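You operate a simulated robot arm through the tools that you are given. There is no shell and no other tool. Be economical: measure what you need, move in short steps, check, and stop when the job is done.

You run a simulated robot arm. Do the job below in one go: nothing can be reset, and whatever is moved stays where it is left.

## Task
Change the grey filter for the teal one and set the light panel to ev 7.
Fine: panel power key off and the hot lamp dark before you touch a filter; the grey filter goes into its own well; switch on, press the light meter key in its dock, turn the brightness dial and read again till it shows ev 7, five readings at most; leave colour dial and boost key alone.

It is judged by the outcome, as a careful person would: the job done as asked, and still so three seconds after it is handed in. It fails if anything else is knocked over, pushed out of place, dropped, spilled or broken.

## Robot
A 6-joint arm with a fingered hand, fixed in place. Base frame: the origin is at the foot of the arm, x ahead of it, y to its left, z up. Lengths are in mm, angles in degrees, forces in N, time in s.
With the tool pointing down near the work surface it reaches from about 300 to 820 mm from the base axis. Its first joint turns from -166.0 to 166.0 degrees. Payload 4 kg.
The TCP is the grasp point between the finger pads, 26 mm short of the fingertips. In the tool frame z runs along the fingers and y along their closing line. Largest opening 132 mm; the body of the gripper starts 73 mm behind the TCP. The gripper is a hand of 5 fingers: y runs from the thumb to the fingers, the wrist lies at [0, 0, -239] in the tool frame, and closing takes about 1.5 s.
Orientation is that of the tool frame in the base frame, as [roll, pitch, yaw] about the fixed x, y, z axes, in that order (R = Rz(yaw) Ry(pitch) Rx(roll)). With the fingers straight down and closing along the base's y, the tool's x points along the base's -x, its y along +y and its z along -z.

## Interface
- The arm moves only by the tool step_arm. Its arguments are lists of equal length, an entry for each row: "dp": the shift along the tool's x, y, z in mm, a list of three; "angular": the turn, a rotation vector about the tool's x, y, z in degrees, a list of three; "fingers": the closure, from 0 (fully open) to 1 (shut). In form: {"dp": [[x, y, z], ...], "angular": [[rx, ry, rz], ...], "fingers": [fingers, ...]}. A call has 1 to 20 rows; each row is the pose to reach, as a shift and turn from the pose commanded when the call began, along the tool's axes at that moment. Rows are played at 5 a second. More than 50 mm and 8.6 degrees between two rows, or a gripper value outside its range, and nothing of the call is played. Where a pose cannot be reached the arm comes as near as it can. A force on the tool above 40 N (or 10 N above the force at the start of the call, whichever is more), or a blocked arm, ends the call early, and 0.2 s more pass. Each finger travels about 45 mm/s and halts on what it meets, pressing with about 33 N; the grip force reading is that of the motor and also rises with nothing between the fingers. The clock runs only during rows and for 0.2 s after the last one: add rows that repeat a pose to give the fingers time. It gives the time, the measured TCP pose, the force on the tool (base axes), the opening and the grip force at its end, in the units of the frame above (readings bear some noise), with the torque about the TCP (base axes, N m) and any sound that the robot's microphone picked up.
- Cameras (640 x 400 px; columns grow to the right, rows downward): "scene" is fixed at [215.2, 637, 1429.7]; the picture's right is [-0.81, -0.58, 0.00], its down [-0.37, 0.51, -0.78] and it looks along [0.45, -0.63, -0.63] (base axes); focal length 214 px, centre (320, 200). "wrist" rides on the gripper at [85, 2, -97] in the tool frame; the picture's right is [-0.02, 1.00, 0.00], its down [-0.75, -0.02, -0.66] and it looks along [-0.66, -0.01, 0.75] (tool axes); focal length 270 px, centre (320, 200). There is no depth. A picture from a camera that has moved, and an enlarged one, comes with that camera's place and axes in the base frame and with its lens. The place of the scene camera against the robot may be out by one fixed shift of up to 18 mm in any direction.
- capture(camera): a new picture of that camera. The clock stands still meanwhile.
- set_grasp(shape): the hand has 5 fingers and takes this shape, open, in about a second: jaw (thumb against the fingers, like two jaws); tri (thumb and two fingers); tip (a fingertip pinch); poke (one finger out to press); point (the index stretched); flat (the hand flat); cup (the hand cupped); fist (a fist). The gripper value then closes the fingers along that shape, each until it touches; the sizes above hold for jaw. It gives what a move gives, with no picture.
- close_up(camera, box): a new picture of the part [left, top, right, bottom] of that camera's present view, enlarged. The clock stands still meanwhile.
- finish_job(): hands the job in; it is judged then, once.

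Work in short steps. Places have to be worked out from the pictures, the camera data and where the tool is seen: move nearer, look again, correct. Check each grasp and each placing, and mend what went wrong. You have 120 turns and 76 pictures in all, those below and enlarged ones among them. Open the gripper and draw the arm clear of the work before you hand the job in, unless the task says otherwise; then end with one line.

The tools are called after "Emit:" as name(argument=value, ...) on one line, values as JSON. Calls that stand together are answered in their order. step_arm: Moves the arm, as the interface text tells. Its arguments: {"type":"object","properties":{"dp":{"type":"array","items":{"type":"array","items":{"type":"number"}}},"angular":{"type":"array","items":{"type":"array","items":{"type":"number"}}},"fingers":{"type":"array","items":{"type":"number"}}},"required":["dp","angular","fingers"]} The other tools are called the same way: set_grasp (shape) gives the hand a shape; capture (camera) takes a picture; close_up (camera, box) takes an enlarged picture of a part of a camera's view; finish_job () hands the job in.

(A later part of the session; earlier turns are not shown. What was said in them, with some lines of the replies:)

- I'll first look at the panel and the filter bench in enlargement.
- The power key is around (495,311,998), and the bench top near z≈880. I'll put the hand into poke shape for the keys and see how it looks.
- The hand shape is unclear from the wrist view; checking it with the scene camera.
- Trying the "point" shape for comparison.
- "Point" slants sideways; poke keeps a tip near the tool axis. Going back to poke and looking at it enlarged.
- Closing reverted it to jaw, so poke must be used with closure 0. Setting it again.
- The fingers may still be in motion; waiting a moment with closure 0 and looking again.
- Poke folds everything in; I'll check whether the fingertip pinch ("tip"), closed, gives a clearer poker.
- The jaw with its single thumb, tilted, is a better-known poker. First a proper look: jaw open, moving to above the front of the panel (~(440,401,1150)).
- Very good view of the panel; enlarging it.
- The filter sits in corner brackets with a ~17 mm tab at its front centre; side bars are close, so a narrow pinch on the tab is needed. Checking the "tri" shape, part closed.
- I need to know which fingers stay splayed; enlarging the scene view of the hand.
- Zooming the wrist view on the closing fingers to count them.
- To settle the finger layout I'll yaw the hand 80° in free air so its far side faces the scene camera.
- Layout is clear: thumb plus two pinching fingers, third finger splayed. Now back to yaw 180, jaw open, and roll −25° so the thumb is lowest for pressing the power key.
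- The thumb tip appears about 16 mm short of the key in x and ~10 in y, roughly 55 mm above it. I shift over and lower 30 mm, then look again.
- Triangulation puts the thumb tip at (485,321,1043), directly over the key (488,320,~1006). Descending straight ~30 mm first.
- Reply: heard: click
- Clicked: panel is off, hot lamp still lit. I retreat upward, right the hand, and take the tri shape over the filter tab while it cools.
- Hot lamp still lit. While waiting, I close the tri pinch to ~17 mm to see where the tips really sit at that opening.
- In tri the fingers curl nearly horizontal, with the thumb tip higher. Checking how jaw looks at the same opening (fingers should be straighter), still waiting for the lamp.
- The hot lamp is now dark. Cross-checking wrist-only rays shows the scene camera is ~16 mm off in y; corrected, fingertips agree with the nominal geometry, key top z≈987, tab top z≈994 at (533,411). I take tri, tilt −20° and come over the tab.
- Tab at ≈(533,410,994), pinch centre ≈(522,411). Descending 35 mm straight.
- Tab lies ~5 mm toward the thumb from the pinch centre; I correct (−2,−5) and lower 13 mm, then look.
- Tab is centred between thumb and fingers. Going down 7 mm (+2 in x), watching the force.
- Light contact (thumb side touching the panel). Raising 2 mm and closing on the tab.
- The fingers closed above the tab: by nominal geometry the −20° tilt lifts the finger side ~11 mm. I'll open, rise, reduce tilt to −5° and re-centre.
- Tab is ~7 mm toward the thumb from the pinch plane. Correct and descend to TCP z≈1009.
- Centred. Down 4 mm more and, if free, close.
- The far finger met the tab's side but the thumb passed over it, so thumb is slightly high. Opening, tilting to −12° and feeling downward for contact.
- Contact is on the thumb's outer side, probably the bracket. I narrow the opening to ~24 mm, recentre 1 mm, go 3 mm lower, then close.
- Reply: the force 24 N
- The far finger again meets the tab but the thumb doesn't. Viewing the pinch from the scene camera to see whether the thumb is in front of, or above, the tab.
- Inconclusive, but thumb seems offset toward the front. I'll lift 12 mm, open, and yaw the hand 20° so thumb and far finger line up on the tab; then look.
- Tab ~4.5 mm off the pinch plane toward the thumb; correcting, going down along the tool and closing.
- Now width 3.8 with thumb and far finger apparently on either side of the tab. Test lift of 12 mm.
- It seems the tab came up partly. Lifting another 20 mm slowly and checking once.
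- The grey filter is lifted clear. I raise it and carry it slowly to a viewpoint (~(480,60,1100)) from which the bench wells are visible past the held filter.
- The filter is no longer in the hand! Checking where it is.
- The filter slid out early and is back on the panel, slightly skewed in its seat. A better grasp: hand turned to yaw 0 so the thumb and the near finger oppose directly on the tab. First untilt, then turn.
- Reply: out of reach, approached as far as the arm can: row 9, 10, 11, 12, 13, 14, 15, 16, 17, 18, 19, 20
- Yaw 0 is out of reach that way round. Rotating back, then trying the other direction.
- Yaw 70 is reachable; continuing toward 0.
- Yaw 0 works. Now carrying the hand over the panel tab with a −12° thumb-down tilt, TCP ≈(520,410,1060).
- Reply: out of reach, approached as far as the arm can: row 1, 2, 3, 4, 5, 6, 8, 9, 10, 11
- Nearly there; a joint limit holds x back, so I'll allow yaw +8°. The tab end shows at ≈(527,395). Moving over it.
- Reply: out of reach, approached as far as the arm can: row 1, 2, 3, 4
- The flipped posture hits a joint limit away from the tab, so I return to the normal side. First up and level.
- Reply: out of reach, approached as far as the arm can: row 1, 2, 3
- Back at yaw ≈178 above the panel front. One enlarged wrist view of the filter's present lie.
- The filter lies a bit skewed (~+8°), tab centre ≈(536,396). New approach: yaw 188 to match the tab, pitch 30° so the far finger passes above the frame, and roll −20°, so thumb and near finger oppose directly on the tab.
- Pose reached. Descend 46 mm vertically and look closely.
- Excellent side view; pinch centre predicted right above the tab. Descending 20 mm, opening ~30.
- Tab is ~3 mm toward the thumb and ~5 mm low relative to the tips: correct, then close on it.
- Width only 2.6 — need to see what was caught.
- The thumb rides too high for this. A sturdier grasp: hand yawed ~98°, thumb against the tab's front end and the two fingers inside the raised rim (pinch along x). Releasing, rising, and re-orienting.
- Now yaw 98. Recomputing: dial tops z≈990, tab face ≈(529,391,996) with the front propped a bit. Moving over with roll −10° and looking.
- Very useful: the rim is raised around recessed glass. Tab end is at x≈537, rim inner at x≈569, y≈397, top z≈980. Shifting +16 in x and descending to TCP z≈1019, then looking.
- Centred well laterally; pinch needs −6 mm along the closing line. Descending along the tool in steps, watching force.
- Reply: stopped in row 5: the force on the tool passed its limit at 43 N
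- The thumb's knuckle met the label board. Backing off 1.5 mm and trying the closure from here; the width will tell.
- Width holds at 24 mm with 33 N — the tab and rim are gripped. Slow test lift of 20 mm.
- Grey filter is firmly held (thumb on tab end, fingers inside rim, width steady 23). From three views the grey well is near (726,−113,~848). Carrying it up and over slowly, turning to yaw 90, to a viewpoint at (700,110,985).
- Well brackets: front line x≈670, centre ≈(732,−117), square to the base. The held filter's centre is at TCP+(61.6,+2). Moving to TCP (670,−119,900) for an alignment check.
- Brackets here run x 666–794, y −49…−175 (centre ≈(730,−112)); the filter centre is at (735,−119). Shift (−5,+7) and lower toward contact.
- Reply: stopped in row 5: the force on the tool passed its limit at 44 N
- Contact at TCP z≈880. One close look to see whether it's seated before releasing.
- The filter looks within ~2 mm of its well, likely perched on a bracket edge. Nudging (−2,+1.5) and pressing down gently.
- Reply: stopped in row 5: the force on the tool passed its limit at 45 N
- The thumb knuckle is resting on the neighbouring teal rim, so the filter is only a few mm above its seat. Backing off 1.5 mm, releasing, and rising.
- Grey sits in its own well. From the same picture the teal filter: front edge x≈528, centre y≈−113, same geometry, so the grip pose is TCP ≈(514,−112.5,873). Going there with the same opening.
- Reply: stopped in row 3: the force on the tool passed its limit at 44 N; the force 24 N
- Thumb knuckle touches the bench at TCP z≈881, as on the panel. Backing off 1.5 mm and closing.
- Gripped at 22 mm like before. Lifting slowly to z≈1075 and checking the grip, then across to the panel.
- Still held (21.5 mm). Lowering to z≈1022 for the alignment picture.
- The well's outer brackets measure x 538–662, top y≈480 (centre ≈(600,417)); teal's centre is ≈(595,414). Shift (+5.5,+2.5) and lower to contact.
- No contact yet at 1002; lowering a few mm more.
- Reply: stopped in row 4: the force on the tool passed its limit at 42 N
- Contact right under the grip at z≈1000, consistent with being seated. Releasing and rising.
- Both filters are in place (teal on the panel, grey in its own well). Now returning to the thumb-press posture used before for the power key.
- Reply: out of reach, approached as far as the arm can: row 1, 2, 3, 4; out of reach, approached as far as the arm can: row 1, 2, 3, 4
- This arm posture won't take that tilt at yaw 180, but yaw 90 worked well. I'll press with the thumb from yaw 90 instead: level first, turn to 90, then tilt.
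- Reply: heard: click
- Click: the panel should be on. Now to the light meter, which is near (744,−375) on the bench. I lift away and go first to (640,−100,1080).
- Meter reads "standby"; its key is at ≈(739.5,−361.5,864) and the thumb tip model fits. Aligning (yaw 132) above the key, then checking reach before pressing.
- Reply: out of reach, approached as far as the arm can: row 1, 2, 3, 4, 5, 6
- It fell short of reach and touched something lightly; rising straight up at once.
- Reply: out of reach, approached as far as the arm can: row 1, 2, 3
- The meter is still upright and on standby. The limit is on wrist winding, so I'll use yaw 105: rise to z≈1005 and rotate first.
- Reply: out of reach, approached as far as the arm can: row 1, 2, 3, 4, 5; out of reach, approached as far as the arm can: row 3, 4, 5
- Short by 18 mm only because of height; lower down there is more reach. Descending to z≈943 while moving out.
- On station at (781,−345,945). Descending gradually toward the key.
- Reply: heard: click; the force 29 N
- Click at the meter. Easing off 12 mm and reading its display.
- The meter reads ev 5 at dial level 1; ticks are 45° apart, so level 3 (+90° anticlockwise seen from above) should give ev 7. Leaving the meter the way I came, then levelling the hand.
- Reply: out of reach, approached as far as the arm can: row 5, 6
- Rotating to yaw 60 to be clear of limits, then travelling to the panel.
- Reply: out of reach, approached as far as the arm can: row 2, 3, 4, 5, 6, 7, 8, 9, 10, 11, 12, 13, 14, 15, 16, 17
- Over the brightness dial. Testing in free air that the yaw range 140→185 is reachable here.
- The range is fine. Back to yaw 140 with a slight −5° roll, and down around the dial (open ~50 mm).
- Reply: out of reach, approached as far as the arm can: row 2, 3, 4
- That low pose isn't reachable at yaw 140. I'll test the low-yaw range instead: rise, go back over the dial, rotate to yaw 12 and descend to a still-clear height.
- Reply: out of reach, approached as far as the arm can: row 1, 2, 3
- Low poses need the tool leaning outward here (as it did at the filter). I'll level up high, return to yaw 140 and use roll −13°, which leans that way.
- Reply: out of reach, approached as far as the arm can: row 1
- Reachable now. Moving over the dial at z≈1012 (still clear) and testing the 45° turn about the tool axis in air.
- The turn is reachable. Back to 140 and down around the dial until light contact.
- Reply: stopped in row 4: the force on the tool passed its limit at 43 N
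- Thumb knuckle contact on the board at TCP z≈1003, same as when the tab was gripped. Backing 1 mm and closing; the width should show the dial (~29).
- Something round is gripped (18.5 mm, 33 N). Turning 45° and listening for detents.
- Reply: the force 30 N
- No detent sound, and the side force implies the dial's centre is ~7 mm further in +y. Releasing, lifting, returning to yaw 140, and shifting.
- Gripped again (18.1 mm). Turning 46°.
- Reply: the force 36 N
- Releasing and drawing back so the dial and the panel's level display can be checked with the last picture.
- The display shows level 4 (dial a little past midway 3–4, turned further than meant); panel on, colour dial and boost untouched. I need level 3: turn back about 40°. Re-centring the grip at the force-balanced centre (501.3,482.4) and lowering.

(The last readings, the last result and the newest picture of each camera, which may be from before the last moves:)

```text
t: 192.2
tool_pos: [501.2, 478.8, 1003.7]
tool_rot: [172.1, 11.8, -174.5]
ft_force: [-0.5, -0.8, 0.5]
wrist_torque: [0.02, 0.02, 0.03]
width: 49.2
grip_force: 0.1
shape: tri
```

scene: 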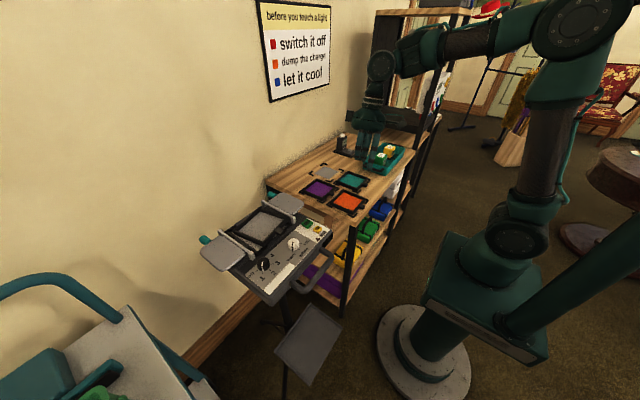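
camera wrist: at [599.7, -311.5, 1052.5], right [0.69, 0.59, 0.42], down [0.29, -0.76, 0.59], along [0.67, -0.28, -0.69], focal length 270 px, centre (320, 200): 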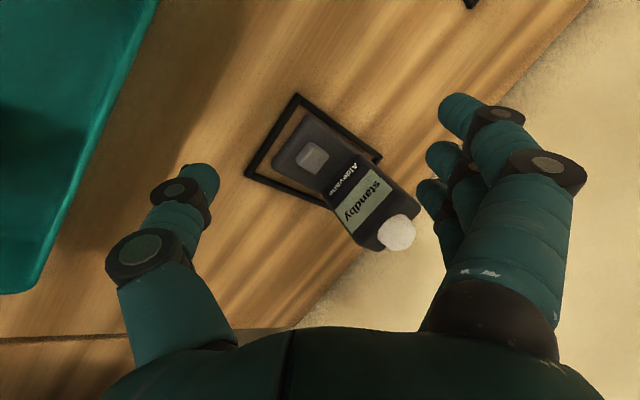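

No contact. Shift +3 in y, 1 mm down, and close gently.

Emit:
step_arm(dp=[[0, 2.7, 1.5], [0, 2.7, 1.5], [0, 2.7, 1.5], [0, 2.7, 1.5], [0, 2.7, 1.5], [0, 2.7, 1.5]], angular=[[0, 0, 0], [0, 0, 0], [0, 0, 0], [0, 0, 0], [0, 0, 0], [0, 0, 0]], fingers=[0.62, 0.7, 0.76, 0.82, 0.88, 0.9])

```text
t: 193.6
tool_pos: [501.6, 481.8, 1003.8]
tool_rot: [172.1, 11.8, -174.5]
ft_force: [0.6, -0.9, -1.0]
wrist_torque: [-0.05, -0.02, -0.04]
width: 18.5
grip_force: 33.0
shape: tri
```

Gripped (18.5 mm). Turning back 40°.

Emit:
step_arm(dp=[[0, 0, 0], [0, 0, 0], [0, 0, 0], [0, 0, 0], [0, 0, 0], [0, 0, 0], [0, 0, 0]], angular=[[0, 0, 6], [0, 0, 12], [0, 0, 18], [0, 0, 24], [0, 0, 30], [0, 0, 36], [0, 0, 40]], fingers=[0.95, 0.95, 0.95, 0.95, 0.95, 0.95, 0.95])

```text
t: 195.2
tool_pos: [501.2, 482.2, 1004.8]
tool_rot: [166.3, 3.9, 145.7]
ft_force: [5.7, -8.5, -7.2]
wrist_torque: [-0.55, -0.08, -0.03]
width: 17.4
grip_force: 33.4
shape: tri
```

Side forces are small this time, so the turn was clean. Releasing, lifting off and levelling.

Emit:
step_arm(dp=[[0, 0, 0], [0, 0, 0], [0, 0, 0], [0, 0, -6], [0, 0, -20], [-2, 7, -45], [-4.1, 14.2, -76]], angular=[[0, 0, 0], [0, 0, 0], [0, 0, 0], [0, 0, 0], [0, 0, 0], [0, 0, 0], [0, 0, 0]], fingers=[0.8, 0.7, 0.62, 0.62, 0.62, 0.62, 0.62])

Emit:
step_arm(dp=[[0, 0, 0], [0, 0, 0]], angular=[[7, 2, 0], [13.7, 3.9, 0]], fingers=[0.62, 0.62])

Emit:
step_arm(dp=[[0, 0, 0], [0, 0, 0], [0, 0, 0], [0, 0, 0], [0, 0, 0], [0, 0, 0], [0, 0, 0], [0, 0, 0], [0, 0, 0], [0, 0, 0], [0, 0, 0]], angular=[[0, 0, 8], [0, 0, 16], [0, 0, 24], [0, 0, 32], [0, 0, 40], [0, 0, 48], [0, 0, 56], [0, 0, 64], [0, 0, 72], [0, 0, 80], [0, 0, 85.7]], fingers=[0.62, 0.62, 0.62, 0.62, 0.62, 0.62, 0.62, 0.62, 0.62, 0.62, 0.62])

```text
t: 196.8
tool_pos: [497.4, 476.3, 1080.1]
tool_rot: [166.2, 4.1, 145.9]
ft_force: [0.2, 0.1, 0.2]
wrist_torque: [0.02, 0.02, -0.02]
width: 49.6
grip_force: 0.0
shape: tri
```

```text
t: 197.4
tool_pos: [498.4, 478.0, 1081.9]
tool_rot: [-180.0, 0.0, 146.4]
ft_force: [-0.5, 0.1, -0.4]
wrist_torque: [0.04, -0.02, -0.02]
width: 49.7
grip_force: 0.0
shape: tri
```

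```text
t: 199.8
tool_pos: [497.4, 479.6, 1081.5]
tool_rot: [180.0, 0.0, 60.6]
ft_force: [0.4, -0.8, -0.1]
wrist_torque: [0.01, 0.04, 0.01]
width: 49.5
grip_force: 0.0
shape: tri
```

Travelling back toward the meter by the same route.

Emit:
step_arm(dp=[[-32.3, 25, 0], [-64.6, 50, 0], [-97, 75.1, 0], [-129.3, 100.1, 0], [-161.6, 125.1, 0], [-193.9, 150.1, 0], [-226.2, 175.1, 0], [-258.6, 200.2, 0], [-290.9, 225.2, 0], [-323.2, 250.2, 0], [-355.5, 275.2, 0], [-387.8, 300.2, 0], [-420.2, 325.3, 0], [-452.5, 350.3, 0], [-484.8, 375.3, 0], [-517.1, 400.3, 0], [-549.4, 425.3, 0], [-581.8, 450.4, 0], [-614.1, 475.4, 2], [-646.4, 500.4, 5]], angular=[[0, 0, 0], [0, 0, 0], [0, 0, 0], [0, 0, 0], [0, 0, 0], [0, 0, 0], [0, 0, 0], [0, 0, 0], [0, 0, 0], [0, 0, 0], [0, 0, 0], [0, 0, 0], [0, 0, 0], [0, 0, 0], [0, 0, 0], [0, 0, 0], [0, 0, 0], [0, 0, 0], [0, 0, 0], [0, 0, 0]], fingers=[0.62, 0.62, 0.62, 0.62, 0.62, 0.62, 0.62, 0.62, 0.62, 0.62, 0.62, 0.62, 0.62, 0.62, 0.62, 0.62, 0.62, 0.62, 0.62, 0.62])

Emit:
set_grasp(shape="jaw")

```text
t: 204.0
tool_pos: [617.8, -329.3, 1079.0]
tool_rot: [179.8, 0.0, 60.6]
ft_force: [0.0, -0.1, 0.5]
wrist_torque: [0.01, -0.01, 0.01]
width: 49.5
grip_force: 0.0
shape: tri
```

```text
t: 204.9
tool_pos: [617.7, -329.8, 1078.8]
tool_rot: [179.9, 0.0, 60.5]
ft_force: [0.1, -0.1, -0.2]
wrist_torque: [0.01, -0.02, -0.03]
width: 132.0
grip_force: 0.0
shape: jaw
```

Emit:
step_arm(dp=[[0, 0, 0], [0, 0, 0], [0, 0, 0], [0, 0, 0], [0, 0, 0], [0, 0, 0]], angular=[[0, 0, -7.5], [0, 0, -15], [0, 0, -22.5], [0, 0, -30], [0, 0, -37.5], [0, 0, -44.4]], fingers=[0.1, 0.2, 0.2, 0.2, 0.2, 0.2])

Emit:
step_arm(dp=[[-3, 19, 10], [-8, 38, 22], [-14, 57, 34], [-20, 76, 46], [-26, 95, 58], [-32, 114, 68], [-32, 114, 68]], angular=[[-5, 0, 0], [-10, 0, 0], [-15, 0, 0], [-20, 0, 0], [-25, 0, 0], [-25, 0, 0], [-25, 0, 0]], fingers=[0.2, 0.2, 0.2, 0.2, 0.2, 0.2, 0.2])

```text
t: 206.3
tool_pos: [616.9, -329.4, 1076.6]
tool_rot: [179.9, 0.1, 105.1]
ft_force: [0.1, 0.2, -0.4]
wrist_torque: [0.03, 0.01, -0.05]
width: 106.0
grip_force: 0.1
shape: jaw
```

```text
t: 207.9
tool_pos: [735.2, -328.9, 1010.3]
tool_rot: [154.9, 0.1, 105.0]
ft_force: [0.1, 0.2, -0.2]
wrist_torque: [0.01, 0.0, 0.0]
width: 106.0
grip_force: 0.1
shape: jaw
```

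Emit:
step_arm(dp=[[-14, 6.5, 12], [-28.8, 13, 24.9], [-28.3, 11.5, 42], [-27.8, 10, 59], [-27.3, 8.3, 76], [-27.3, 8.3, 76]], angular=[[0, 0, 0], [0, 0, 0], [0, 0, 0], [0, 0, 0], [0, 0, 0], [0, 0, 0]], fingers=[0.2, 0.2, 0.2, 0.2, 0.2, 0.2])

```text
t: 209.3
tool_pos: [781.2, -347.6, 943.9]
tool_rot: [154.8, 0.1, 105.0]
ft_force: [0.3, -0.3, -0.4]
wrist_torque: [0.02, -0.01, 0.0]
width: 105.8
grip_force: 0.0
shape: jaw
```

Same station as for the first reading. Pressing the meter key as before.

Emit:
step_arm(dp=[[0, -6, 13], [0, -11.4, 24.4], [0, -12.6, 27], [0, -13.6, 29.2]], angular=[[0, 0, 0], [0, 0, 0], [0, 0, 0], [0, 0, 0]], fingers=[0.2, 0.2, 0.2, 0.2])

```text
t: 210.3
tool_pos: [780.0, -348.4, 914.9]
tool_rot: [154.8, 0.3, 105.0]
ft_force: [-4.2, -1.8, 28.4]
wrist_torque: [-0.58, 1.67, 0.0]
width: 105.3
grip_force: 0.0
shape: jaw
heard: click
```

Second reading taken (click). I have no pictures left, so I retreat by the proven route, open the hand and finish.

Emit:
step_arm(dp=[[0, 6.3, -13.6], [0, 12.7, -27.2], [0.3, 13.5, -50], [0.5, 14.2, -71.7], [2, -5, -80]], angular=[[0, 0, 0], [0, 0, 0], [0, 0, 0], [0, 0, 0], [0, 0, 0]], fingers=[0.2, 0.2, 0.2, 0.2, 0.2])

Emit:
step_arm(dp=[[-5, -15, -40], [-5, -40, -60], [15, -63, -75], [40, -85, -90], [65, -100, -100]], angular=[[6, 0, 0], [12, 0, 0], [18, 0, 0], [24, 0, 0], [25, 0, 0]], fingers=[0.2, 0.2, 0.1, 0, 0])

```text
t: 211.5
tool_pos: [744.1, -356.4, 983.3]
tool_rot: [154.9, 0.1, 104.9]
ft_force: [-0.2, -0.4, -0.5]
wrist_torque: [0.03, 0.02, -0.01]
width: 105.7
grip_force: 0.1
shape: jaw
```

```text
t: 212.7
tool_pos: [597.9, -325.1, 1032.1]
tool_rot: [180.0, 0.0, 105.0]
ft_force: [0.4, -0.5, 0.5]
wrist_torque: [0.0, 0.0, -0.03]
width: 131.7
grip_force: 0.1
shape: jaw
```

Hand is open and clear; raising a little more, then handing in.

Emit:
step_arm(dp=[[0, 0, -40], [0, 0, -80], [0, 0, -120]], angular=[[0, 0, 0], [0, 0, 0], [0, 0, 0]], fingers=[0, 0, 0])

Emit:
finish_job()

```text
t: 213.5
tool_pos: [598.1, -324.4, 1150.4]
tool_rot: [-179.9, 0.0, 105.0]
ft_force: [-0.2, 0.5, 0.1]
wrist_torque: [0.02, 0.0, 0.03]
width: 131.7
grip_force: 0.1
shape: jaw
```

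```text
The job is handed in.
```

The filters are swapped and the panel is on, but I couldn't confirm ev 7: the first reading was ev 5 at what I took to be level 1; my first turn went too far, to level 4, so I turned the dial back about 40° aiming for level 3, and took the second reading with no pictures left to see it. Before the swap, the grey filter slipped from the hand once and fell back onto the panel, and the panel itself may have shifted a few millimetres.
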